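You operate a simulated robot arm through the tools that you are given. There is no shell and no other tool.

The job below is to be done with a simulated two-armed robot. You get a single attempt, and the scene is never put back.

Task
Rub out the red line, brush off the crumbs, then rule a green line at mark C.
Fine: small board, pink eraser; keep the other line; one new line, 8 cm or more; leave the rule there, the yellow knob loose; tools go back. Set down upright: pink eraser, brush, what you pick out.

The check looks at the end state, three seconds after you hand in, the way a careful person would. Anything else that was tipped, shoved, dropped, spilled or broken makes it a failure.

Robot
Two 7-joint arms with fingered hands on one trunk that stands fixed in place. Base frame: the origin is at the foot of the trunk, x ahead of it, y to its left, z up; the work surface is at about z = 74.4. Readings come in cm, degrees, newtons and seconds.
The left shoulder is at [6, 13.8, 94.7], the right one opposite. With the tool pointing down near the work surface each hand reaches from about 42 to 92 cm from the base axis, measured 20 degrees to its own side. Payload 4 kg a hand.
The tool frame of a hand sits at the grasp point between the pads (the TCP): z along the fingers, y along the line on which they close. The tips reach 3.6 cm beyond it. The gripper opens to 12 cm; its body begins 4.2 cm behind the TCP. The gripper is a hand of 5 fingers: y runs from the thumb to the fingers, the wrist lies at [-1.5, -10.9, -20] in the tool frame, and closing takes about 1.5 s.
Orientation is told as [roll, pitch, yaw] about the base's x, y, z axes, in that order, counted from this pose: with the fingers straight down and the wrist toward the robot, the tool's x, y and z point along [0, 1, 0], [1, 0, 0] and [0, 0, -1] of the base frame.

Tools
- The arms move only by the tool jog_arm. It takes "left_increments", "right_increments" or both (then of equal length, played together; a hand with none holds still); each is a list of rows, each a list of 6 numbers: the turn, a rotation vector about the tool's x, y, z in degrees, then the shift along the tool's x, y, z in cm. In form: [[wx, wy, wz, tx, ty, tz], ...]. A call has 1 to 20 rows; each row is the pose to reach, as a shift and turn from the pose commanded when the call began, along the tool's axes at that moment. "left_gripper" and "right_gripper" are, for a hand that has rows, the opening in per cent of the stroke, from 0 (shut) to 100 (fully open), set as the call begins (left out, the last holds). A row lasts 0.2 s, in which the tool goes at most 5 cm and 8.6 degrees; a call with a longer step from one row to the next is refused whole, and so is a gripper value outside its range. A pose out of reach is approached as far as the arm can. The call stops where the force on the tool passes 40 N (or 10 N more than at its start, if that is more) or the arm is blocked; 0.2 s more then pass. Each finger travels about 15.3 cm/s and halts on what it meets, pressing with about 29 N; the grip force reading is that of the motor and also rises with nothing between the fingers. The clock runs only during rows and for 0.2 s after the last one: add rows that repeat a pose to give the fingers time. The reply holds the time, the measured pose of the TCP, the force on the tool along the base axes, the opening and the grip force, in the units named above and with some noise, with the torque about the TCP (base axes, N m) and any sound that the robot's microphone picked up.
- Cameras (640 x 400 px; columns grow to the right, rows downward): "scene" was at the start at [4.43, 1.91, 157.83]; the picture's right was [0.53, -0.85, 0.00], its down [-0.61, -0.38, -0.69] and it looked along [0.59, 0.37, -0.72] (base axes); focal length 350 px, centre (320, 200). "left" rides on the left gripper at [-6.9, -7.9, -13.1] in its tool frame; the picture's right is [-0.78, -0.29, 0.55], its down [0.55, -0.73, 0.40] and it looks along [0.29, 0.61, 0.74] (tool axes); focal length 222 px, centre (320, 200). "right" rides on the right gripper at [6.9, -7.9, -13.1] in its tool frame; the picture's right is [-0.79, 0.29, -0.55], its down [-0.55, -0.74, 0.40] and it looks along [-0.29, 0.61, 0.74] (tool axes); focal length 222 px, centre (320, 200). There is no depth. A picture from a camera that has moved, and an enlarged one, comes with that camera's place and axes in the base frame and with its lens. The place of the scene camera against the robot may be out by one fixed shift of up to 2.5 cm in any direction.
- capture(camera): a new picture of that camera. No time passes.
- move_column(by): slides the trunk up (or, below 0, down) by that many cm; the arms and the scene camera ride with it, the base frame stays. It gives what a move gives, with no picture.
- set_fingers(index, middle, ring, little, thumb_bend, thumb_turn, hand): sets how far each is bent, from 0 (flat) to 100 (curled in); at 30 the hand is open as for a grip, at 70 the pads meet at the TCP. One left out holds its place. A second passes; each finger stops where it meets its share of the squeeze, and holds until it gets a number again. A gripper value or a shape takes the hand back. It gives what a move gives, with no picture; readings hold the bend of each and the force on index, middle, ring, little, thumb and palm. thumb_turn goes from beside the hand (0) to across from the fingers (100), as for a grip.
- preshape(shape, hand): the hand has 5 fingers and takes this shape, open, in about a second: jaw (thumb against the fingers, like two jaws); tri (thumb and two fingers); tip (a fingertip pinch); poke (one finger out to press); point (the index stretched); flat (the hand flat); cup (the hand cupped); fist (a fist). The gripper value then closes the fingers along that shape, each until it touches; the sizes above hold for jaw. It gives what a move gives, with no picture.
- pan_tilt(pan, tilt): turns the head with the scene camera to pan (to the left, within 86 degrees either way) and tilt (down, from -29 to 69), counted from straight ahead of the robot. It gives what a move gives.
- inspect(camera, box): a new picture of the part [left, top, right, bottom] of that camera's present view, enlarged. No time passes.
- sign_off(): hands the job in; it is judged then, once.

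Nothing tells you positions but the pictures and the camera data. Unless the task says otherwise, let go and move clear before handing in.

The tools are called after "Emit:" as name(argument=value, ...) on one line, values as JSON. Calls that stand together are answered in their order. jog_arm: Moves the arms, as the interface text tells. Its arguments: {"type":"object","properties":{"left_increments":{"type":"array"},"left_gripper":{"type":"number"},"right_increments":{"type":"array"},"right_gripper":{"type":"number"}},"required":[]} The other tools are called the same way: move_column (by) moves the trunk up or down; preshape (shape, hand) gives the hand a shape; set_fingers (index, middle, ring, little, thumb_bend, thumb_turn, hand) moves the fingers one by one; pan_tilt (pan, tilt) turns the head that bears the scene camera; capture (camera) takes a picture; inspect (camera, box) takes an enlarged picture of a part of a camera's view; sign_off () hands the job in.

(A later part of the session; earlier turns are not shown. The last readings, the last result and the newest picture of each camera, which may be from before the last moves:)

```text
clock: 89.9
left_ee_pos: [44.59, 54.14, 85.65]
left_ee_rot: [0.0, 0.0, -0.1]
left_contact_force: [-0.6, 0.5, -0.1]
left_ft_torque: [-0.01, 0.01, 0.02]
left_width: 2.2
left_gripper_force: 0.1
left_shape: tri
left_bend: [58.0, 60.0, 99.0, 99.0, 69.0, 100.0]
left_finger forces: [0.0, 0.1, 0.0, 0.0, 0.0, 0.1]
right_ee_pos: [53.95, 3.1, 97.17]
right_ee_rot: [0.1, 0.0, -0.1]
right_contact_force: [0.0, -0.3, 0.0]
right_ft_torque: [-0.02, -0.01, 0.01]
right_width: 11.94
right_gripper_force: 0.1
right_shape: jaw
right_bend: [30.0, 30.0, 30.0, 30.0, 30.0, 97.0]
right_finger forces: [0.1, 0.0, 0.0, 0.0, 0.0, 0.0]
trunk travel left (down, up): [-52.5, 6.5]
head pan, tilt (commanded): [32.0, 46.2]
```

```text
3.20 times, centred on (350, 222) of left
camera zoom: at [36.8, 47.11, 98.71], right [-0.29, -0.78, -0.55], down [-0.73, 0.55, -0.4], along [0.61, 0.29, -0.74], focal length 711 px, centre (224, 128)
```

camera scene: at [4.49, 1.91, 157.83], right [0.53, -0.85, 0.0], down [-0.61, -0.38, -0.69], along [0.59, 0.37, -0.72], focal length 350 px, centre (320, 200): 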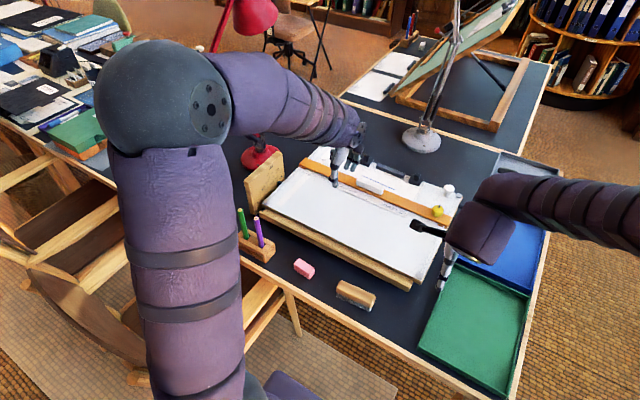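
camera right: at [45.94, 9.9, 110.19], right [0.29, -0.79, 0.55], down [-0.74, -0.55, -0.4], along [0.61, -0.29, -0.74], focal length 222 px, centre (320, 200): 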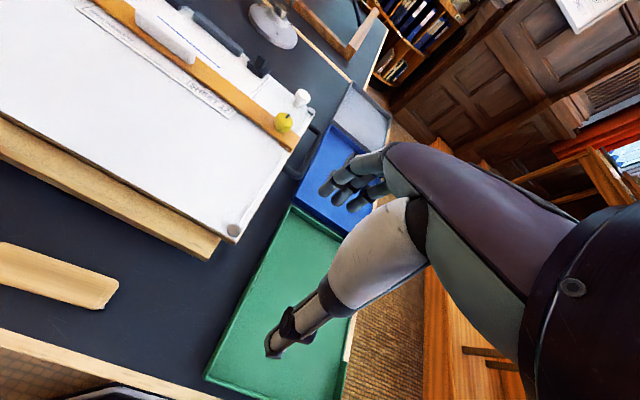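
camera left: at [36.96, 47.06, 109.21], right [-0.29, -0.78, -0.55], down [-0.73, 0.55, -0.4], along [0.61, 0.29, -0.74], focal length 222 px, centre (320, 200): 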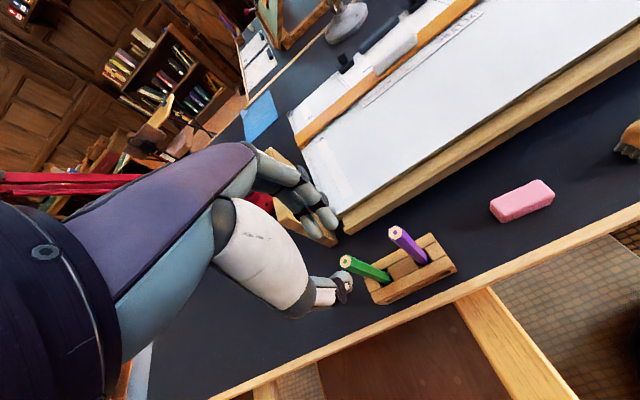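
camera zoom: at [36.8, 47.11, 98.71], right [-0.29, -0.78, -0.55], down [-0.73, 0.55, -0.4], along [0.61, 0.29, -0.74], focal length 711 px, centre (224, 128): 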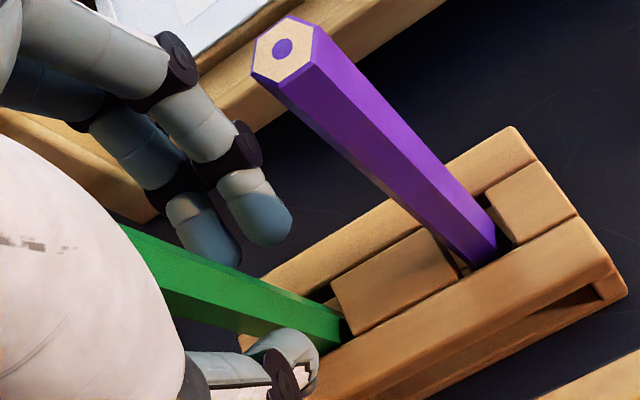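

No contact yet and the pencil has not moved. I close further.

Emit:
jog_arm(left_increments=[[0, 0, 0, 0, 0, 0], [0, 0, 0, 0, 0, 0], [0, 0, 0, 0, 0, 0]], left_gripper=9)

Emit:
inspect(camera="left", box=[270, 160, 430, 285])

Emit:
inspect(camera="scene", box=[220, 190, 300, 265])

```text
clock: 90.7
left_ee_pos: [44.7, 54.08, 85.54]
left_ee_rot: [0.0, 0.0, 0.1]
left_contact_force: [-0.7, -0.1, -0.3]
left_ft_torque: [0.02, 0.02, 0.0]
left_width: 1.15
left_gripper_force: 0.0
left_shape: tri
left_bend: [64.0, 65.0, 99.0, 99.0, 70.0, 100.0]
left_finger forces: [0.1, 0.4, 0.1, 0.0, 0.4, 0.1]
right_ee_pos: [53.82, 3.0, 97.07]
right_ee_rot: [0.1, -0.1, -0.1]
right_contact_force: [-0.6, -0.3, 0.3]
right_ft_torque: [-0.02, -0.01, 0.01]
right_width: 11.94
right_gripper_force: 0.1
right_shape: jaw
right_bend: [30.0, 30.0, 30.0, 30.0, 30.0, 97.0]
right_finger forces: [0.1, 0.0, 0.0, 0.1, 0.0, 0.0]
trunk travel left (down, up): [-52.5, 6.5]
head pan, tilt (commanded): [32.0, 46.2]
```

```text
3.20 times, centred on (350, 222) of left
camera zoom: at [36.8, 47.11, 98.71], right [-0.29, -0.78, -0.55], down [-0.73, 0.55, -0.4], along [0.61, 0.29, -0.74], focal length 711 px, centre (224, 128)
```

zoom: 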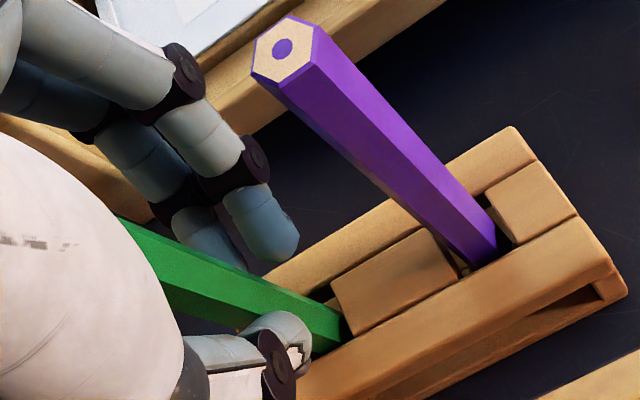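

```text
5.33 times, centred on (260, 228) of scene
camera zoom: at [4.44, 1.92, 157.83], right [0.53, -0.85, 0.0], down [-0.61, -0.38, -0.69], along [0.59, 0.37, -0.72], focal length 1869 px, centre (640, 53)
```

zoom: 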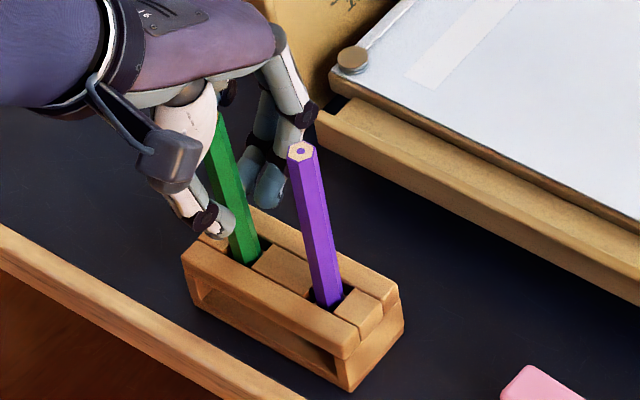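

Both sides touch lightly with the pencil seated between index and middle. I close fully.

Emit:
jog_arm(left_increments=[[0, 0, 0, 0, 0, 0], [0, 0, 0, 0, 0, 0], [0, 0, 0, 0, 0, 0], [0, 0, 0, 0, 0, 0]], left_gripper=0)

Emit:
inspect(camera="left", box=[270, 160, 430, 285])

Emit:
inspect(camera="scene", box=[220, 190, 300, 265])

```text
clock: 91.7
left_ee_pos: [44.64, 53.98, 85.6]
left_ee_rot: [0.0, 0.0, 0.1]
left_contact_force: [-0.6, 0.3, 0.8]
left_ft_torque: [0.0, -0.06, 0.01]
left_width: 0.24
left_gripper_force: 28.9
left_shape: tri
left_bend: [70.0, 65.0, 100.0, 100.0, 72.0, 100.0]
left_finger forces: [0.0, 17.2, 0.0, 0.1, 26.4, 0.0]
right_ee_pos: [53.9, 3.01, 97.1]
right_ee_rot: [0.0, 0.0, 0.1]
right_contact_force: [0.2, 0.2, -0.3]
right_ft_torque: [-0.03, 0.01, 0.0]
right_width: 11.97
right_gripper_force: 0.1
right_shape: jaw
right_bend: [30.0, 30.0, 30.0, 30.0, 30.0, 97.0]
right_finger forces: [0.0, 0.0, 0.0, 0.0, 0.1, 0.0]
trunk travel left (down, up): [-52.5, 6.5]
head pan, tilt (commanded): [32.0, 46.2]
```

```text
3.20 times, centred on (350, 222) of left
camera zoom: at [36.8, 47.11, 98.71], right [-0.29, -0.78, -0.55], down [-0.73, 0.55, -0.4], along [0.61, 0.29, -0.74], focal length 711 px, centre (224, 128)
```

zoom: 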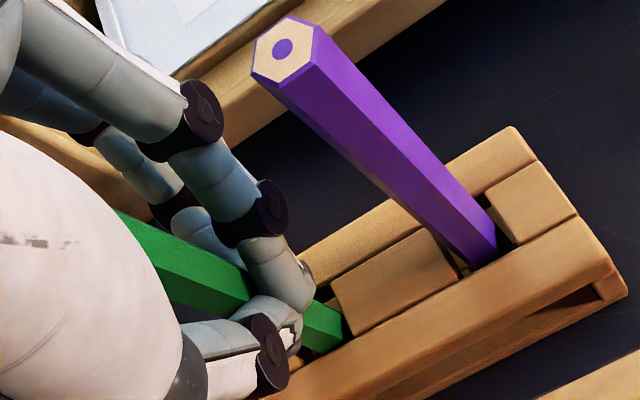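

```text
5.33 times, centred on (260, 228) of scene
camera zoom: at [4.44, 1.92, 157.83], right [0.53, -0.85, 0.0], down [-0.61, -0.38, -0.69], along [0.59, 0.37, -0.72], focal length 1869 px, centre (640, 53)
```

zoom: 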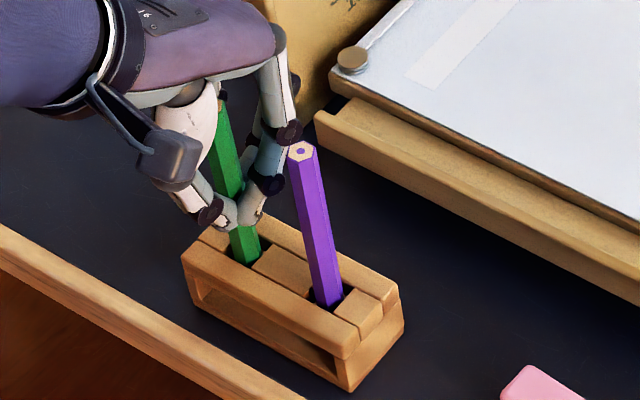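

Only the middle finger and thumb carry the pencil, the index has closed beside it. I reopen slightly, shift 0.3 cm so the pencil sits between both fingers, and close again.

Emit:
jog_arm(left_increments=[[0, 0, 0, 0, 0, 0], [0, 0, 0, 0, 0, 0], [0, 0, 0, 0, 0, 0], [0, 0, 0, 0, 0, 0]], left_gripper=16)

Emit:
jog_arm(left_increments=[[0, 0, 0, 0.15, 0, 0], [0, 0, 0, 0.3, 0, 0], [0, 0, 0, 0.3, 0, 0]], left_gripper=16)

Emit:
inspect(camera="left", box=[270, 160, 430, 285])

Emit:
inspect(camera="scene", box=[220, 190, 300, 265])

```text
clock: 92.7
left_ee_pos: [44.6, 54.13, 85.66]
left_ee_rot: [0.0, 0.0, 0.0]
left_contact_force: [-0.3, -0.2, 0.2]
left_ft_torque: [-0.02, 0.0, -0.01]
left_width: 1.9
left_gripper_force: 0.1
left_shape: tri
left_bend: [72.0, 62.0, 99.0, 99.0, 70.0, 100.0]
left_finger forces: [0.0, 0.0, 0.0, 0.0, 0.0, 0.0]
right_ee_pos: [53.89, 3.19, 97.02]
right_ee_rot: [0.0, 0.0, 0.0]
right_contact_force: [0.4, 1.1, 0.8]
right_ft_torque: [0.02, -0.01, 0.01]
right_width: 11.93
right_gripper_force: 0.0
right_shape: jaw
right_bend: [30.0, 30.0, 30.0, 30.0, 30.0, 97.0]
right_finger forces: [0.0, 0.0, 0.0, 0.0, 0.1, 0.0]
trunk travel left (down, up): [-52.5, 6.5]
head pan, tilt (commanded): [32.0, 46.2]
```

```text
clock: 93.5
left_ee_pos: [44.63, 54.3, 85.7]
left_ee_rot: [-0.1, 0.0, -0.1]
left_contact_force: [-0.7, 0.5, -0.2]
left_ft_torque: [-0.02, 0.0, 0.0]
left_width: 1.88
left_gripper_force: 0.1
left_shape: tri
left_bend: [72.0, 62.0, 99.0, 99.0, 70.0, 100.0]
left_finger forces: [0.0, 0.0, 0.0, 0.1, 0.0, 0.1]
right_ee_pos: [53.89, 3.08, 97.16]
right_ee_rot: [0.0, 0.0, 0.0]
right_contact_force: [-0.4, 0.6, 0.2]
right_ft_torque: [0.0, 0.02, 0.03]
right_width: 11.97
right_gripper_force: 0.1
right_shape: jaw
right_bend: [30.0, 30.0, 30.0, 30.0, 30.0, 97.0]
right_finger forces: [0.0, 0.0, 0.1, 0.1, 0.0, 0.1]
trunk travel left (down, up): [-52.5, 6.5]
head pan, tilt (commanded): [32.0, 46.2]
```

```text
3.20 times, centred on (350, 222) of left
camera zoom: at [36.8, 47.43, 98.69], right [-0.29, -0.78, -0.55], down [-0.73, 0.55, -0.4], along [0.61, 0.29, -0.74], focal length 711 px, centre (224, 128)
```

zoom: 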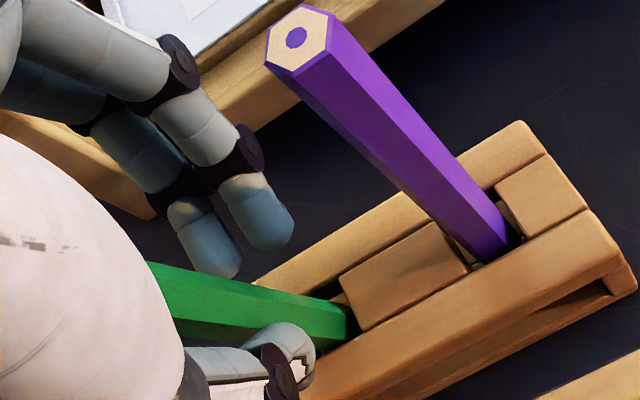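

```text
5.33 times, centred on (260, 228) of scene
camera zoom: at [4.44, 1.91, 157.83], right [0.53, -0.85, 0.0], down [-0.61, -0.38, -0.69], along [0.59, 0.37, -0.72], focal length 1869 px, centre (640, 53)
```

zoom: 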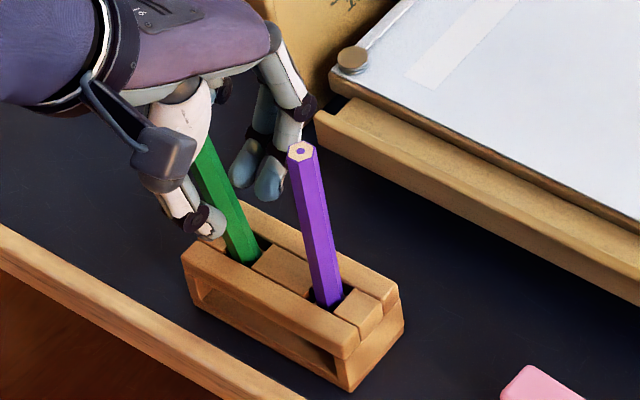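

The pencil has tipped slightly to the left in its slot, perhaps touched by the palm. I raise the hand 1.2 cm to free its top and look again.

Emit:
jog_arm(left_increments=[[0, 0, 0, 0, 0, -0.6], [0, 0, 0, 0, 0, -1.2], [0, 0, 0, 0, 0, -1.2], [0, 0, 0, 0, 0, -1.2]], left_gripper=22)

Emit:
inspect(camera="left", box=[270, 160, 430, 285])

Emit:
inspect(camera="scene", box=[220, 190, 300, 265])

```text
clock: 94.5
left_ee_pos: [44.61, 54.4, 86.81]
left_ee_rot: [0.0, 0.0, -0.1]
left_contact_force: [-0.6, -1.0, -0.2]
left_ft_torque: [0.0, 0.01, -0.03]
left_width: 2.56
left_gripper_force: 0.0
left_shape: tri
left_bend: [56.0, 59.0, 99.0, 99.0, 69.0, 100.0]
left_finger forces: [0.1, 0.1, 0.1, 0.0, 0.0, 0.1]
right_ee_pos: [53.85, 3.15, 97.11]
right_ee_rot: [0.0, 0.0, 0.0]
right_contact_force: [-0.8, -0.6, 0.0]
right_ft_torque: [-0.01, 0.01, -0.02]
right_width: 11.95
right_gripper_force: 0.1
right_shape: jaw
right_bend: [30.0, 30.0, 30.0, 30.0, 30.0, 97.0]
right_finger forces: [0.0, 0.0, 0.1, 0.1, 0.0, 0.0]
trunk travel left (down, up): [-52.5, 6.5]
head pan, tilt (commanded): [32.0, 46.2]
```

```text
3.20 times, centred on (350, 222) of left
camera zoom: at [36.77, 47.43, 99.88], right [-0.29, -0.78, -0.55], down [-0.73, 0.55, -0.4], along [0.61, 0.29, -0.74], focal length 711 px, centre (224, 128)
```

zoom: 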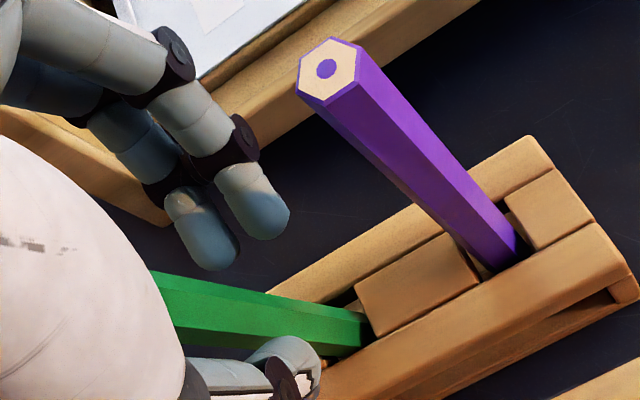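

```text
5.33 times, centred on (260, 228) of scene
camera zoom: at [4.43, 1.92, 157.83], right [0.53, -0.85, 0.0], down [-0.61, -0.38, -0.69], along [0.59, 0.37, -0.72], focal length 1869 px, centre (640, 53)
```

zoom: 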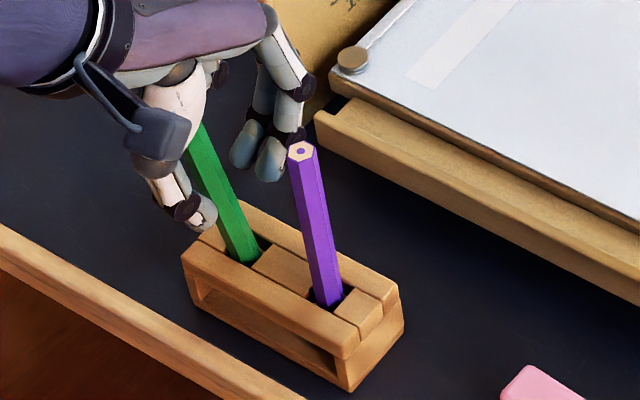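

The pencil now rests leaning in its slot, and my two cameras see it from nearly the same direction, so I can't tell which way it leans. I turn the right hand so its camera looks along the table toward the stand.

Emit:
jog_arm(right_increments=[[0, 0, -8, 0, -0.5, -1], [0, 0, -16, 0, -1, -2], [0, 0, -24, 0, -1.5, -3], [0, 0, -32, 0.5, -2, -4], [0, 0, -40, 1, -2.5, -5], [0, 0, -48, 1.5, -3, -5], [0, 0, -56, 2, -3.5, -5], [0, 0, -64, 2, -4, -5], [0, 0, -72, 2, -4, -5], [0, 0, -80, 2, -4, -5], [0, 0, -88, 2, -4, -5], [0, 0, -88, 2, -4, -5]])

Emit:
capture(camera="right")

Emit:
capture(camera="scene")

```text
clock: 97.1
left_ee_pos: [44.51, 54.4, 86.8]
left_ee_rot: [0.1, 0.1, 0.0]
left_contact_force: [0.6, 0.5, 0.9]
left_ft_torque: [0.02, 0.01, -0.01]
left_width: 2.6
left_gripper_force: 0.1
left_shape: tri
left_bend: [56.0, 59.0, 99.0, 99.0, 69.0, 100.0]
left_finger forces: [0.1, 0.0, 0.0, 0.0, 0.0, 0.0]
right_ee_pos: [50.09, 5.09, 102.19]
right_ee_rot: [0.0, 0.1, 60.0]
right_contact_force: [-0.5, -0.9, 0.6]
right_ft_torque: [-0.02, 0.02, 0.01]
right_width: 11.99
right_gripper_force: 0.0
right_shape: jaw
right_bend: [30.0, 30.0, 30.0, 30.0, 30.0, 97.0]
right_finger forces: [0.1, 0.0, 0.1, 0.0, 0.0, 0.0]
right hand out of reach, approached as far as the arm can: row 8, 9, 10, 11, 12
trunk travel left (down, up): [-52.5, 6.5]
head pan, tilt (commanded): [32.0, 46.2]
```

```text
taken
camera right: at [40.08, 1.59, 115.2], right [0.83, -0.14, 0.55], down [0.11, -0.91, -0.4], along [0.55, 0.39, -0.74], focal length 222 px, centre (320, 200)
```

right: 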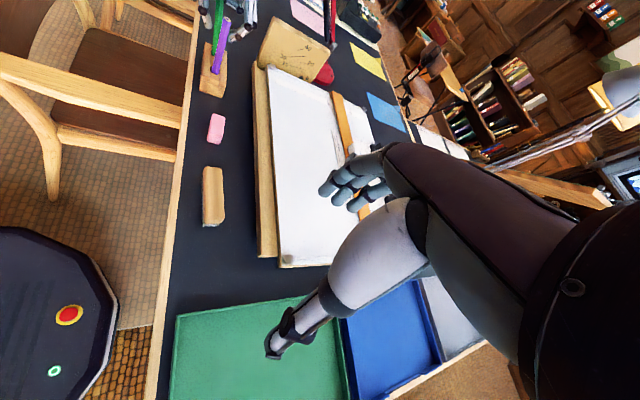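

```text
taken
camera scene: at [4.43, 1.92, 157.83], right [0.53, -0.85, 0.0], down [-0.61, -0.38, -0.69], along [0.59, 0.37, -0.72], focal length 350 px, centre (320, 200)
```

scene: 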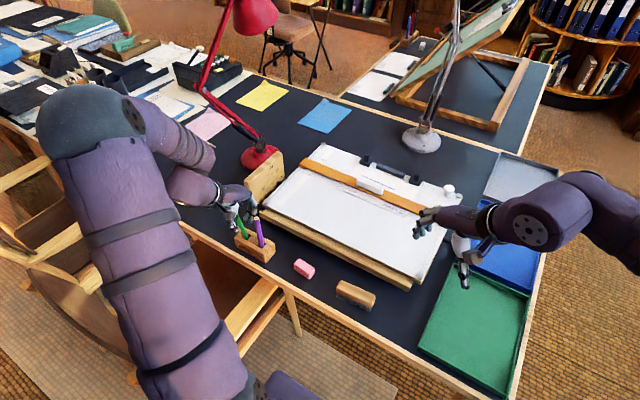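

The right camera now sees the stand from the side. I enlarge it.

Emit:
inspect(camera="right", box=[175, 0, 275, 100])

Emit:
inspect(camera="right", box=[190, 0, 250, 60])

```text
4.00 times, centred on (225, 50) of right
camera zoom: at [40.08, 1.59, 115.2], right [0.83, -0.14, 0.55], down [0.11, -0.91, -0.4], along [0.55, 0.39, -0.74], focal length 888 px, centre (700, 800)
```

zoom: 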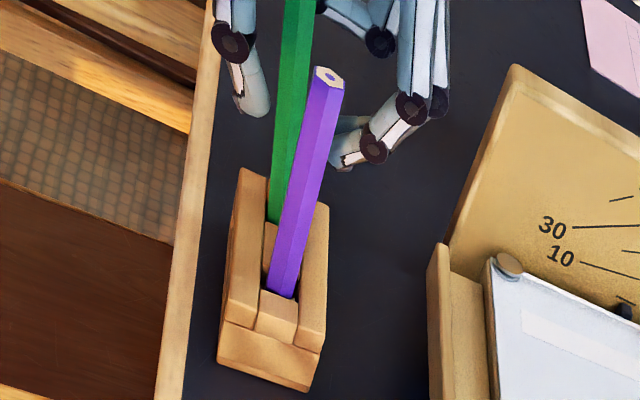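

```text
6.67 times, centred on (220, 30) of right
camera zoom: at [40.08, 1.59, 115.2], right [0.83, -0.14, 0.55], down [0.11, -0.91, -0.4], along [0.55, 0.39, -0.74], focal length 1481 px, centre (987, 1333)
```

zoom: 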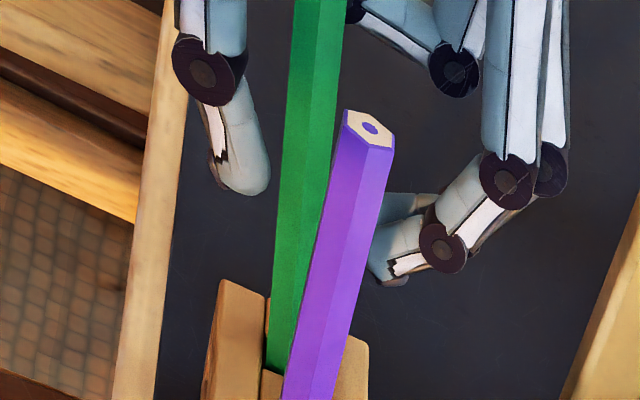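

Now it's clear: the pencil leans about 5.5° toward the robot and 2.6° to the left. I shift the hand to centre it at pad height and close in stages, watching from the right camera.

Emit:
jog_arm(left_increments=[[0, 0, 0, 0.15, -0.2, 0], [0, 0, 0, 0.3, -0.4, 0], [0, 0, 0, 0.3, -0.4, 0]], left_gripper=22)

Emit:
jog_arm(left_increments=[[0, 0, 0, 0, 0, 0], [0, 0, 0, 0, 0, 0], [0, 0, 0, 0, 0, 0]], left_gripper=10)

Emit:
inspect(camera="right", box=[190, 0, 250, 60])

Emit:
inspect(camera="left", box=[270, 160, 430, 285])

```text
clock: 97.9
left_ee_pos: [44.32, 54.63, 86.87]
left_ee_rot: [0.0, 0.0, -0.1]
left_contact_force: [-0.6, -0.2, 0.3]
left_ft_torque: [0.0, -0.02, 0.01]
left_width: 2.61
left_gripper_force: 0.1
left_shape: tri
left_bend: [56.0, 59.0, 99.0, 99.0, 69.0, 100.0]
left_finger forces: [0.1, 0.0, 0.0, 0.0, 0.0, 0.1]
right_ee_pos: [50.04, 5.05, 102.05]
right_ee_rot: [0.1, -0.1, 59.9]
right_contact_force: [0.6, 0.6, 1.1]
right_ft_torque: [-0.03, -0.01, 0.01]
right_width: 11.99
right_gripper_force: 0.1
right_shape: jaw
right_bend: [30.0, 30.0, 30.0, 30.0, 30.0, 97.0]
right_finger forces: [0.0, 0.0, 0.0, 0.0, 0.0, 0.0]
trunk travel left (down, up): [-52.5, 6.5]
head pan, tilt (commanded): [32.0, 46.2]
```

```text
clock: 98.7
left_ee_pos: [44.29, 54.61, 86.88]
left_ee_rot: [0.0, -0.1, -0.2]
left_contact_force: [-0.2, 0.2, 0.1]
left_ft_torque: [-0.01, 0.01, 0.01]
left_width: 1.26
left_gripper_force: 0.1
left_shape: tri
left_bend: [63.0, 64.0, 99.0, 99.0, 70.0, 100.0]
left_finger forces: [0.0, 0.2, 0.0, 0.0, 0.2, 0.0]
right_ee_pos: [50.2, 5.11, 102.11]
right_ee_rot: [0.2, 0.0, 60.0]
right_contact_force: [0.3, 0.3, 0.0]
right_ft_torque: [-0.02, -0.02, 0.01]
right_width: 12.01
right_gripper_force: 0.1
right_shape: jaw
right_bend: [30.0, 30.0, 30.0, 30.0, 30.0, 97.0]
right_finger forces: [0.0, 0.0, 0.0, 0.0, 0.0, 0.0]
trunk travel left (down, up): [-52.5, 6.5]
head pan, tilt (commanded): [32.0, 46.2]
```

```text
6.67 times, centred on (220, 30) of right
camera zoom: at [40.09, 1.59, 115.2], right [0.83, -0.14, 0.55], down [0.11, -0.91, -0.4], along [0.55, 0.39, -0.74], focal length 1481 px, centre (987, 1333)
```

zoom: 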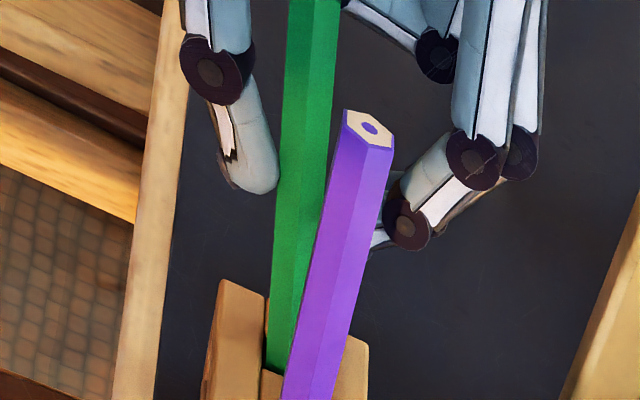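

```text
3.20 times, centred on (350, 222) of left
camera zoom: at [36.38, 47.74, 99.89], right [-0.29, -0.78, -0.55], down [-0.73, 0.55, -0.4], along [0.61, 0.29, -0.74], focal length 711 px, centre (224, 128)
```

zoom: 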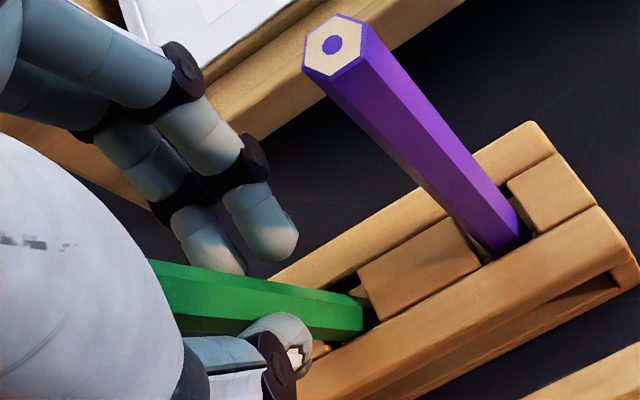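

Contact is very light so far. I shift another 0.15 cm so the index also lands on the pencil, then close fully.

Emit:
jog_arm(left_increments=[[0, 0, 0, 0, 0, 0], [0, 0, 0, 0.15, 0, 0], [0, 0, 0, 0.15, 0, 0]], left_gripper=16)

Emit:
jog_arm(left_increments=[[0, 0, 0, 0, 0, 0], [0, 0, 0, 0, 0, 0], [0, 0, 0, 0, 0, 0], [0, 0, 0, 0, 0, 0], [0, 0, 0, 0, 0, 0]], left_gripper=0)

Emit:
inspect(camera="right", box=[190, 0, 250, 60])

Emit:
inspect(camera="left", box=[270, 160, 430, 285])

```text
clock: 99.5
left_ee_pos: [44.34, 54.86, 86.66]
left_ee_rot: [0.0, 0.0, -0.1]
left_contact_force: [0.8, 0.4, 0.0]
left_ft_torque: [0.0, 0.01, 0.0]
left_width: 1.88
left_gripper_force: 0.1
left_shape: tri
left_bend: [72.0, 62.0, 99.0, 99.0, 70.0, 100.0]
left_finger forces: [0.0, 0.1, 0.0, 0.0, 0.0, 0.0]
right_ee_pos: [50.13, 5.06, 102.01]
right_ee_rot: [0.1, 0.0, 60.1]
right_contact_force: [0.6, -0.3, 0.7]
right_ft_torque: [0.02, -0.03, 0.01]
right_width: 12.0
right_gripper_force: 0.1
right_shape: jaw
right_bend: [30.0, 30.0, 30.0, 30.0, 30.0, 97.0]
right_finger forces: [0.0, 0.0, 0.0, 0.1, 0.0, 0.0]
trunk travel left (down, up): [-52.5, 6.5]
head pan, tilt (commanded): [32.0, 46.2]
```

```text
clock: 100.7
left_ee_pos: [44.13, 54.88, 86.86]
left_ee_rot: [0.0, 0.1, 0.0]
left_contact_force: [0.8, -0.9, -0.4]
left_ft_torque: [0.0, -0.05, -0.02]
left_width: 0.22
left_gripper_force: 28.5
left_shape: tri
left_bend: [70.0, 65.0, 100.0, 100.0, 72.0, 100.0]
left_finger forces: [0.0, 16.7, 0.4, 0.0, 26.6, 0.0]
right_ee_pos: [50.15, 5.06, 102.21]
right_ee_rot: [0.1, 0.0, 60.0]
right_contact_force: [-0.2, 0.0, 0.2]
right_ft_torque: [0.03, 0.01, 0.02]
right_width: 12.0
right_gripper_force: 0.1
right_shape: jaw
right_bend: [30.0, 30.0, 30.0, 30.0, 30.0, 97.0]
right_finger forces: [0.1, 0.0, 0.0, 0.1, 0.0, 0.0]
trunk travel left (down, up): [-52.5, 6.5]
head pan, tilt (commanded): [32.0, 46.2]
```

```text
6.67 times, centred on (220, 30) of right
camera zoom: at [40.09, 1.59, 115.2], right [0.83, -0.14, 0.55], down [0.11, -0.91, -0.4], along [0.55, 0.39, -0.74], focal length 1481 px, centre (987, 1333)
```

zoom: 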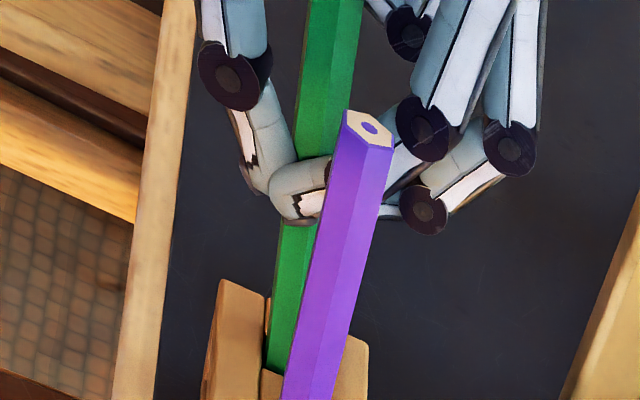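

```text
3.20 times, centred on (350, 222) of left
camera zoom: at [36.4, 47.89, 99.9], right [-0.29, -0.78, -0.55], down [-0.73, 0.55, -0.4], along [0.61, 0.29, -0.74], focal length 711 px, centre (224, 128)
```

zoom: 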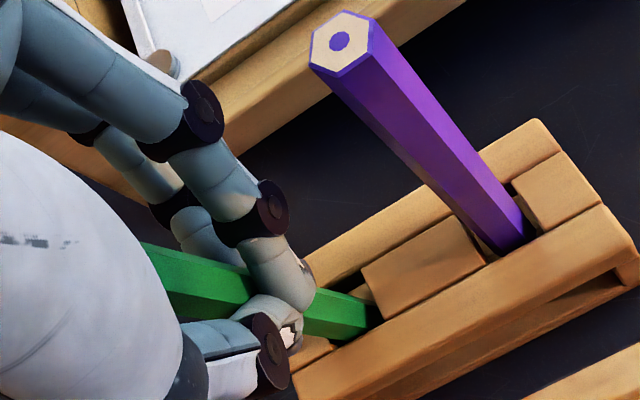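

Thumb and middle hold the pencil with about 17–26 N and the index cages its side, which should do. I lift slowly along the pencil's own lean so the stand isn't disturbed.

Emit:
jog_arm(left_increments=[[0, 0, 0, 0.04, -0.04, -0.6], [0, 0, 0, 0.07, -0.08, -1.2], [0, 0, 0, 0.1, -0.12, -1.8], [0, 0, 0, 0.14, -0.16, -2.4], [0, 0, 0, 0.17, -0.2, -3], [0, 0, 0, 0.17, -0.2, -3]], left_gripper=0)

Emit:
inspect(camera="right", box=[190, 0, 250, 60])

Emit:
inspect(camera="scene", box=[220, 190, 300, 265])

```text
clock: 102.1
left_ee_pos: [43.92, 55.05, 89.72]
left_ee_rot: [-0.1, 0.1, 0.0]
left_contact_force: [-0.5, 0.1, -0.6]
left_ft_torque: [-0.01, 0.0, 0.01]
left_width: 0.23
left_gripper_force: 28.8
left_shape: tri
left_bend: [70.0, 65.0, 100.0, 100.0, 72.0, 100.0]
left_finger forces: [0.1, 17.0, 0.2, 0.0, 26.8, 0.0]
right_ee_pos: [50.07, 5.13, 102.22]
right_ee_rot: [0.2, 0.1, 60.1]
right_contact_force: [0.3, -0.2, 0.7]
right_ft_torque: [-0.01, 0.0, -0.02]
right_width: 11.97
right_gripper_force: 0.1
right_shape: jaw
right_bend: [30.0, 30.0, 30.0, 30.0, 30.0, 97.0]
right_finger forces: [0.0, 0.0, 0.0, 0.0, 0.0, 0.0]
trunk travel left (down, up): [-52.5, 6.5]
head pan, tilt (commanded): [32.0, 46.2]
```

```text
6.67 times, centred on (220, 30) of right
camera zoom: at [40.08, 1.59, 115.2], right [0.83, -0.14, 0.55], down [0.11, -0.91, -0.4], along [0.55, 0.39, -0.74], focal length 1481 px, centre (987, 1333)
```

zoom: 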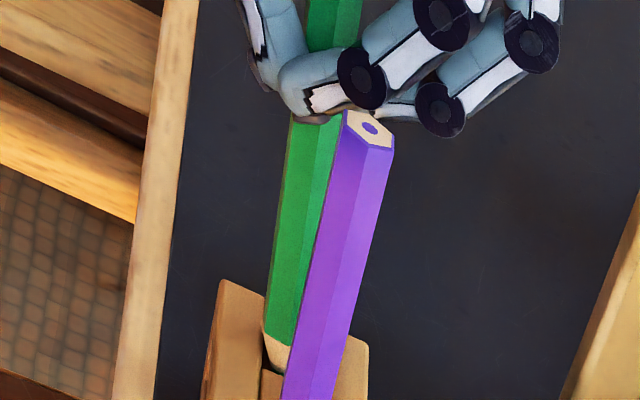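

```text
5.33 times, centred on (260, 228) of scene
camera zoom: at [4.44, 1.92, 157.83], right [0.53, -0.85, 0.0], down [-0.61, -0.38, -0.69], along [0.59, 0.37, -0.72], focal length 1869 px, centre (640, 53)
```

zoom: 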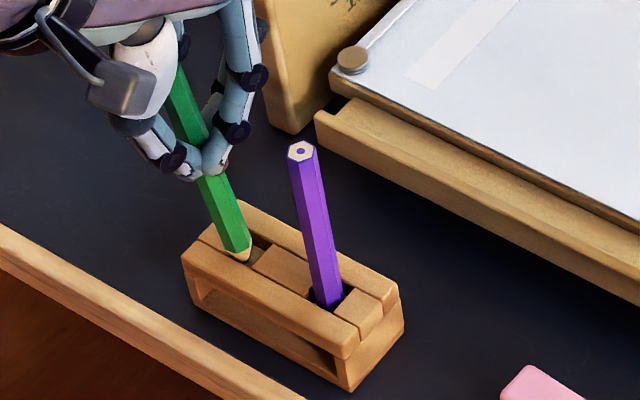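

The pencil comes out cleanly with its point down and the stand stays put. I lift it clear and look at the point relative to the hand.

Emit:
jog_arm(left_increments=[[0, 0, 0, 0.06, -0.06, -1], [0, 0, 0, 0.12, -0.13, -2], [0, 0, 0, 0.12, -0.13, -5], [0, 0, 0, 0.12, -0.13, -9], [0, 0, 0, 0.12, -0.13, -12], [0, 0, 0, 0.12, -0.13, -12]], left_gripper=0)

Emit:
inspect(camera="left", box=[270, 160, 470, 310])

Emit:
inspect(camera="scene", box=[190, 150, 310, 265])

Emit:
capture(camera="right")

```text
clock: 103.5
left_ee_pos: [43.86, 55.14, 101.81]
left_ee_rot: [0.0, -0.1, 0.0]
left_contact_force: [0.1, -0.3, -0.5]
left_ft_torque: [0.02, -0.06, 0.01]
left_width: 0.26
left_gripper_force: 29.2
left_shape: tri
left_bend: [70.0, 65.0, 100.0, 100.0, 72.0, 100.0]
left_finger forces: [0.0, 16.9, 0.2, 0.0, 26.8, 0.0]
right_ee_pos: [50.1, 4.93, 102.15]
right_ee_rot: [0.0, 0.0, 60.0]
right_contact_force: [-0.2, 0.1, -0.6]
right_ft_torque: [0.0, 0.01, 0.03]
right_width: 11.97
right_gripper_force: 0.0
right_shape: jaw
right_bend: [30.0, 30.0, 30.0, 30.0, 30.0, 97.0]
right_finger forces: [0.0, 0.1, 0.0, 0.0, 0.1, 0.1]
trunk travel left (down, up): [-52.5, 6.5]
head pan, tilt (commanded): [32.0, 46.2]
```

```text
2.67 times, centred on (370, 235) of left
camera zoom: at [36.0, 48.14, 114.84], right [-0.29, -0.78, -0.55], down [-0.73, 0.55, -0.4], along [0.61, 0.29, -0.74], focal length 592 px, centre (187, 107)
```

zoom: 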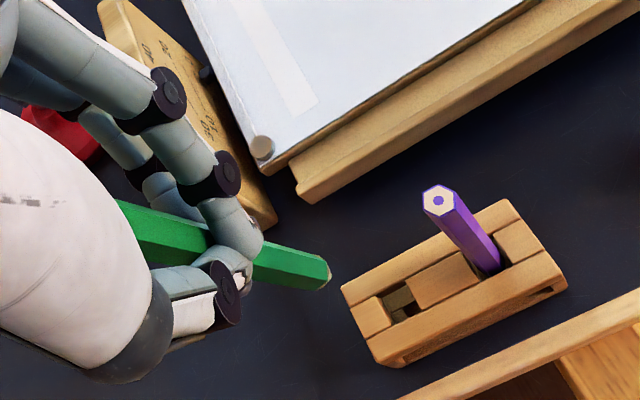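

```text
3.48 times, centred on (250, 208) of scene
camera zoom: at [4.45, 1.93, 157.83], right [0.53, -0.85, 0.0], down [-0.61, -0.38, -0.69], along [0.59, 0.37, -0.72], focal length 1219 px, centre (564, 174)
```

zoom: 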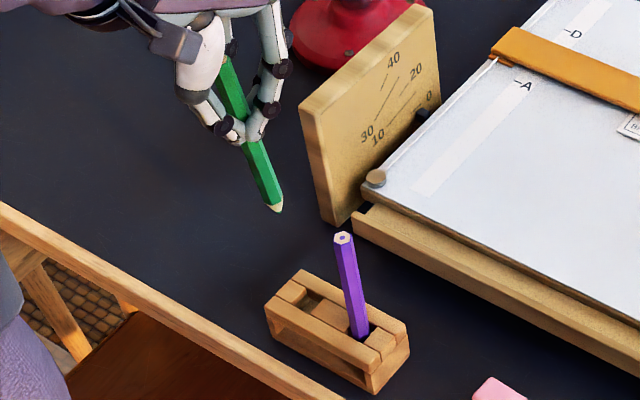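

```text
taken
camera right: at [40.09, 1.6, 115.2], right [0.83, -0.14, 0.55], down [0.11, -0.91, -0.4], along [0.55, 0.39, -0.74], focal length 222 px, centre (320, 200)
```

right: 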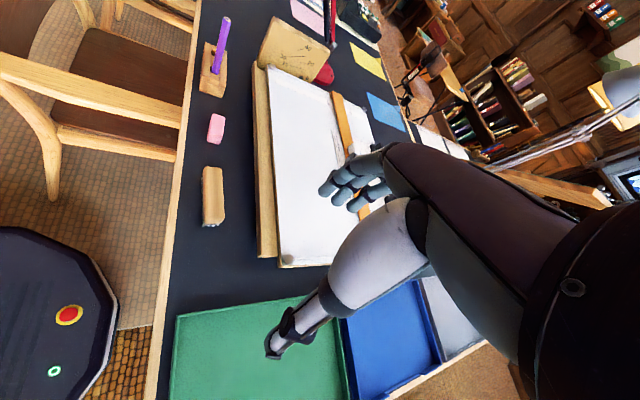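

The pencil hangs about 12 cm below the TCP with its point slightly right and forward. I move the right hand back a bit and carry the pencil to above the start of the line, point about 2.5 cm over the paper.

Emit:
jog_arm(right_increments=[[0, 0, 0, -2, -3.46, 0], [0, 0, 0, -4, -6.93, 0], [0, 0, 0, -6, -10.4, 0], [0, 0, 0, -6, -10.4, 0], [0, 0, 0, -6, -10.4, 0], [0, 0, 0, -6, -10.4, 0], [0, 0, 0, -6, -10.4, 0], [0, 0, 0, -6, -10.4, 0], [0, 0, 0, -6, -10.4, 0], [0, 0, 0, -6, -10.4, 0], [0, 0, 0, -6, -10.4, 0], [0, 0, 0, -6, -10.4, 0], [0, 0, 0, -6, -10.4, 0], [0, 0, 0, -6, -10.4, 0]], left_increments=[[0, 0, 0, -2.4, 3.3, -1], [0, 0, 0, -4.8, 6.6, -1], [0, 0, 0, -7.2, 9.9, -1], [0, 0, 0, -9.6, 13.2, -1], [0, 0, 0, -12, 16.5, -1], [0, 0, 0, -14.4, 19.8, -1], [0, 0, 0, -16.8, 23.1, -1], [0, 0, 0, -19.2, 26.4, -1], [0, 0, 0, -21.6, 29.7, -1], [0, 0, 0, -24, 33, -1], [0, 0, 0, -26, 35.8, 0], [0, 0, 0, -27.8, 37.8, 3], [0, 0, 0, -27.8, 37.8, 6], [0, 0, 0, -27.8, 37.8, 6]], left_gripper=0)

Emit:
capture(camera="left")

Emit:
inspect(camera="left", box=[300, 160, 460, 285])

Emit:
inspect(camera="scene", box=[330, 130, 450, 230])

```text
clock: 106.5
left_ee_pos: [81.79, 26.88, 95.83]
left_ee_rot: [0.2, -0.1, -0.1]
left_contact_force: [0.2, -1.1, -0.3]
left_ft_torque: [0.07, 0.03, 0.0]
left_width: 0.23
left_gripper_force: 29.7
left_shape: tri
left_bend: [70.0, 65.0, 100.0, 100.0, 72.0, 100.0]
left_finger forces: [0.0, 16.2, 0.2, 0.1, 26.6, 0.0]
right_ee_pos: [46.99, -2.25, 99.99]
right_ee_rot: [0.9, 0.9, 58.3]
right_contact_force: [-0.3, -1.1, 0.0]
right_ft_torque: [0.04, -0.02, -0.04]
right_width: 11.97
right_gripper_force: 0.1
right_shape: jaw
right_bend: [30.0, 30.0, 30.0, 30.0, 30.0, 97.0]
right_finger forces: [0.0, 0.0, 0.0, 0.0, 0.1, 0.0]
right hand out of reach, approached as far as the arm can: row 1, 2, 3, 4, 5, 6, 7, 8, 9, 10, 11, 12, 13, 14
trunk travel left (down, up): [-52.5, 6.5]
head pan, tilt (commanded): [32.0, 46.2]
```

```text
taken
camera left: at [73.89, 19.94, 108.88], right [-0.29, -0.78, -0.55], down [-0.73, 0.55, -0.4], along [0.61, 0.29, -0.74], focal length 222 px, centre (320, 200)
```

left: 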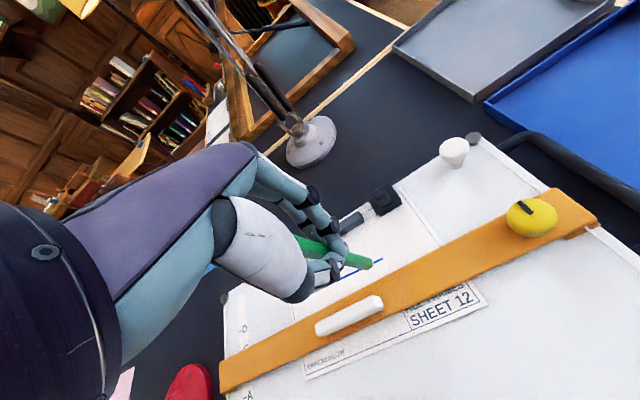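

```text
3.20 times, centred on (380, 222) of left
camera zoom: at [73.89, 19.94, 108.88], right [-0.29, -0.78, -0.55], down [-0.73, 0.55, -0.4], along [0.61, 0.29, -0.74], focal length 711 px, centre (128, 128)
```

zoom: 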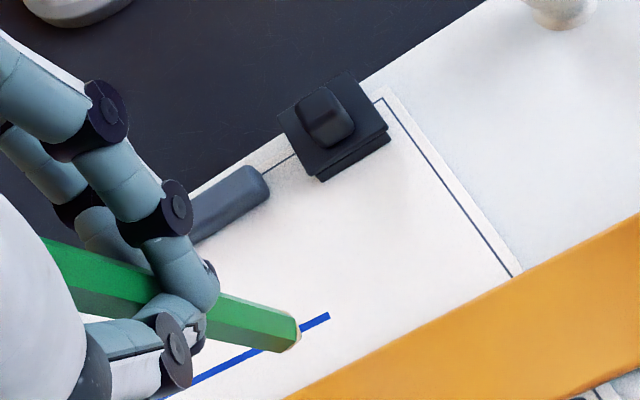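

```text
4.00 times, centred on (390, 180) of scene
camera zoom: at [4.47, 1.58, 157.85], right [0.53, -0.85, 0.0], down [-0.61, -0.38, -0.69], along [0.59, 0.37, -0.72], focal length 1402 px, centre (40, 280)
```

zoom: 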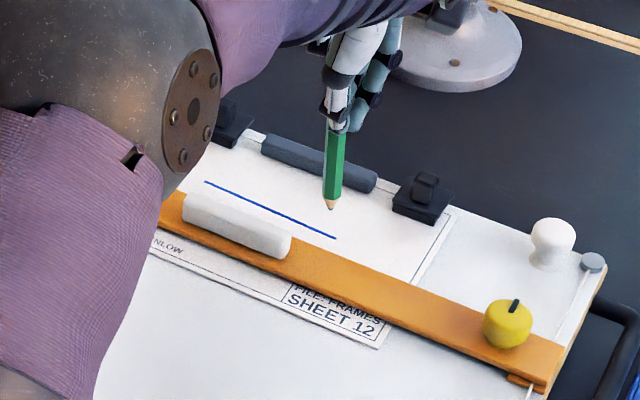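

The pencil is over the right part of the sheet. I zoom right in on the point to fix its position relative to the TCP and the rule's edge.

Emit:
inspect(camera="left", box=[364, 245, 412, 285])

Emit:
inspect(camera="scene", box=[390, 160, 430, 190])

```text
10.00 times, centred on (388, 265) of left
camera zoom: at [73.89, 19.94, 108.88], right [-0.29, -0.78, -0.55], down [-0.73, 0.55, -0.4], along [0.61, 0.29, -0.74], focal length 2221 px, centre (-360, -450)
```

zoom: 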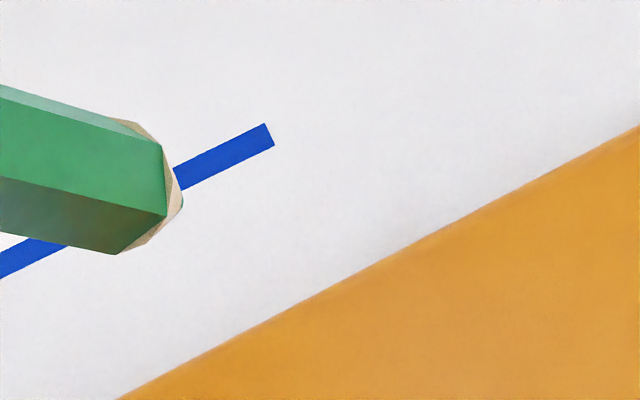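

```text
13.33 times, centred on (410, 175) of scene
camera zoom: at [4.47, 1.58, 157.85], right [0.53, -0.85, 0.0], down [-0.61, -0.38, -0.69], along [0.59, 0.37, -0.72], focal length 4673 px, centre (-880, 533)
```

zoom: 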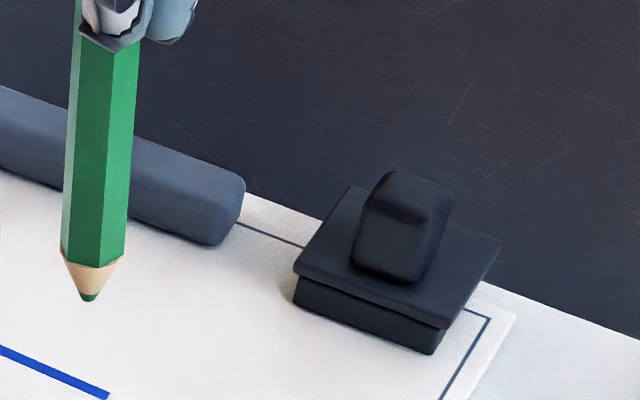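

Triangulated, the point is at tool offset (-0.35, 0.45, 12.1), i.e. now at about (82.25, 26.55, 83.7). I lower it to just over a centimetre above the paper so I can compare it with the rule's edge at nearly equal height.

Emit:
jog_arm(left_increments=[[0, 0, 0, 0, 0, 1], [0, 0, 0, 0, 0, 2], [0, 0, 0, 0, 0, 2.7], [0, 0, 0, 0, 0, 2.7]], left_gripper=0)

Emit:
inspect(camera="left", box=[340, 235, 420, 285])

Emit:
inspect(camera="scene", box=[380, 160, 440, 210])

Emit:
capture(camera="right")

```text
clock: 107.5
left_ee_pos: [81.68, 27.33, 93.11]
left_ee_rot: [0.0, 0.1, 0.0]
left_contact_force: [0.3, -0.4, 0.3]
left_ft_torque: [0.01, -0.01, 0.01]
left_width: 0.22
left_gripper_force: 29.1
left_shape: tri
left_bend: [70.0, 65.0, 100.0, 100.0, 72.0, 100.0]
left_finger forces: [0.0, 16.2, 0.1, 0.0, 26.5, 0.0]
right_ee_pos: [46.85, -2.09, 99.97]
right_ee_rot: [1.0, 1.0, 58.3]
right_contact_force: [0.1, -0.1, 0.2]
right_ft_torque: [0.04, -0.03, -0.01]
right_width: 12.0
right_gripper_force: 0.1
right_shape: jaw
right_bend: [30.0, 30.0, 30.0, 30.0, 30.0, 97.0]
right_finger forces: [0.1, 0.1, 0.1, 0.1, 0.0, 0.1]
trunk travel left (down, up): [-52.5, 6.5]
head pan, tilt (commanded): [32.0, 46.2]
```

```text
8.00 times, centred on (380, 260) of left
camera zoom: at [73.82, 20.33, 106.13], right [-0.29, -0.78, -0.55], down [-0.73, 0.55, -0.4], along [0.61, 0.29, -0.74], focal length 1777 px, centre (-160, -280)
```

zoom: 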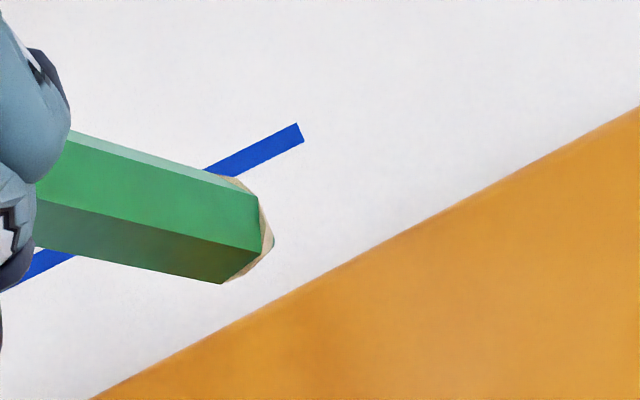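

```text
8.00 times, centred on (410, 185) of scene
camera zoom: at [4.44, 1.9, 157.83], right [0.53, -0.85, 0.0], down [-0.61, -0.38, -0.69], along [0.59, 0.37, -0.72], focal length 2804 px, centre (-400, 320)
```

zoom: 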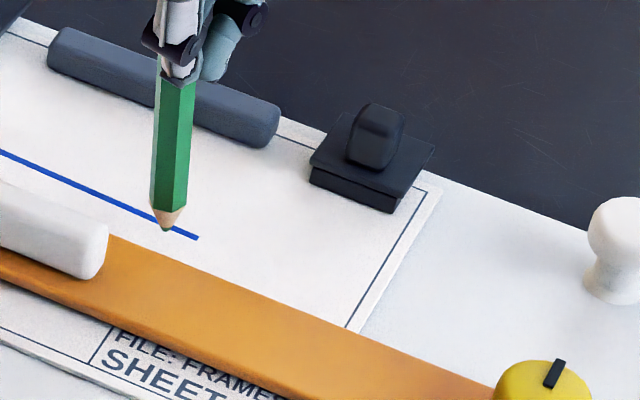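

```text
taken
camera right: at [37.12, -5.03, 113.19], right [0.83, -0.16, 0.53], down [0.07, -0.92, -0.39], along [0.55, 0.37, -0.75], focal length 222 px, centre (320, 200)
```

right: 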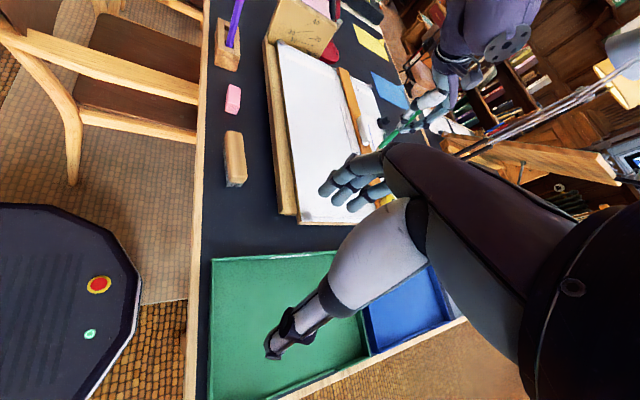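

The point is about 0.55 cm clear of the edge. I shift it closer (leaving a hair's gap so the loose rule isn't pushed) and to the right-hand start of the line at y≈23, still above the paper.

Emit:
jog_arm(left_increments=[[0, 0, 0, -1.3, -0.07, 0], [0, 0, 0, -2.6, -0.14, 0], [0, 0, 0, -3.8, -0.2, 0], [0, 0, 0, -3.8, -0.2, 0.5], [0, 0, 0, -3.8, -0.2, 0.5], [0, 0, 0, -3.8, -0.2, 0.5]], left_gripper=0)

Emit:
inspect(camera="left", box=[340, 235, 420, 285])

Emit:
inspect(camera="scene", box=[380, 160, 440, 210])

```text
clock: 108.9
left_ee_pos: [81.61, 23.49, 92.4]
left_ee_rot: [-0.1, 0.0, -0.1]
left_contact_force: [-0.2, -0.3, -0.1]
left_ft_torque: [-0.02, 0.01, 0.0]
left_width: 0.26
left_gripper_force: 29.2
left_shape: tri
left_bend: [70.0, 65.0, 100.0, 100.0, 72.0, 100.0]
left_finger forces: [0.0, 16.2, 0.1, 0.0, 26.7, 0.1]
right_ee_pos: [46.9, -2.01, 99.81]
right_ee_rot: [1.0, 1.0, 58.4]
right_contact_force: [-0.2, -0.3, -0.4]
right_ft_torque: [0.0, 0.0, 0.01]
right_width: 11.97
right_gripper_force: 0.0
right_shape: jaw
right_bend: [30.0, 30.0, 30.0, 30.0, 30.0, 97.0]
right_finger forces: [0.1, 0.1, 0.0, 0.0, 0.0, 0.1]
trunk travel left (down, up): [-52.5, 6.5]
head pan, tilt (commanded): [32.0, 46.2]
```

```text
8.00 times, centred on (380, 260) of left
camera zoom: at [73.63, 16.49, 105.61], right [-0.29, -0.78, -0.55], down [-0.73, 0.55, -0.4], along [0.61, 0.29, -0.74], focal length 1777 px, centre (-160, -280)
```

zoom: 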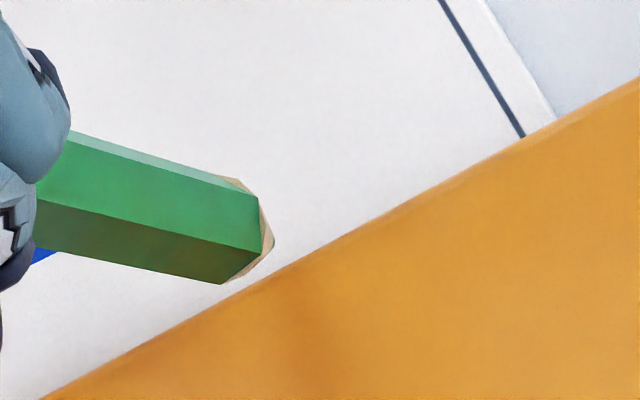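

```text
8.00 times, centred on (410, 185) of scene
camera zoom: at [4.45, 1.9, 157.83], right [0.53, -0.85, 0.0], down [-0.61, -0.38, -0.69], along [0.59, 0.37, -0.72], focal length 2804 px, centre (-400, 320)
```

zoom: 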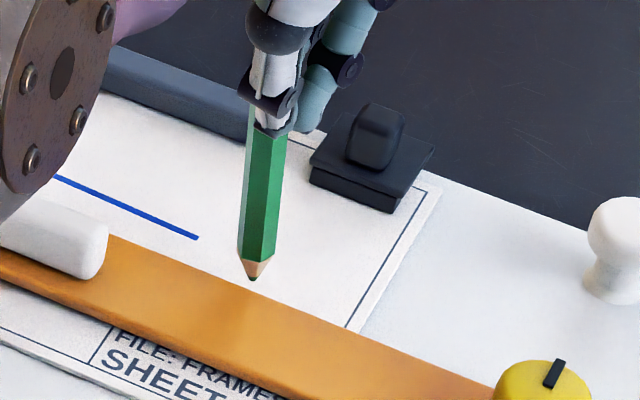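

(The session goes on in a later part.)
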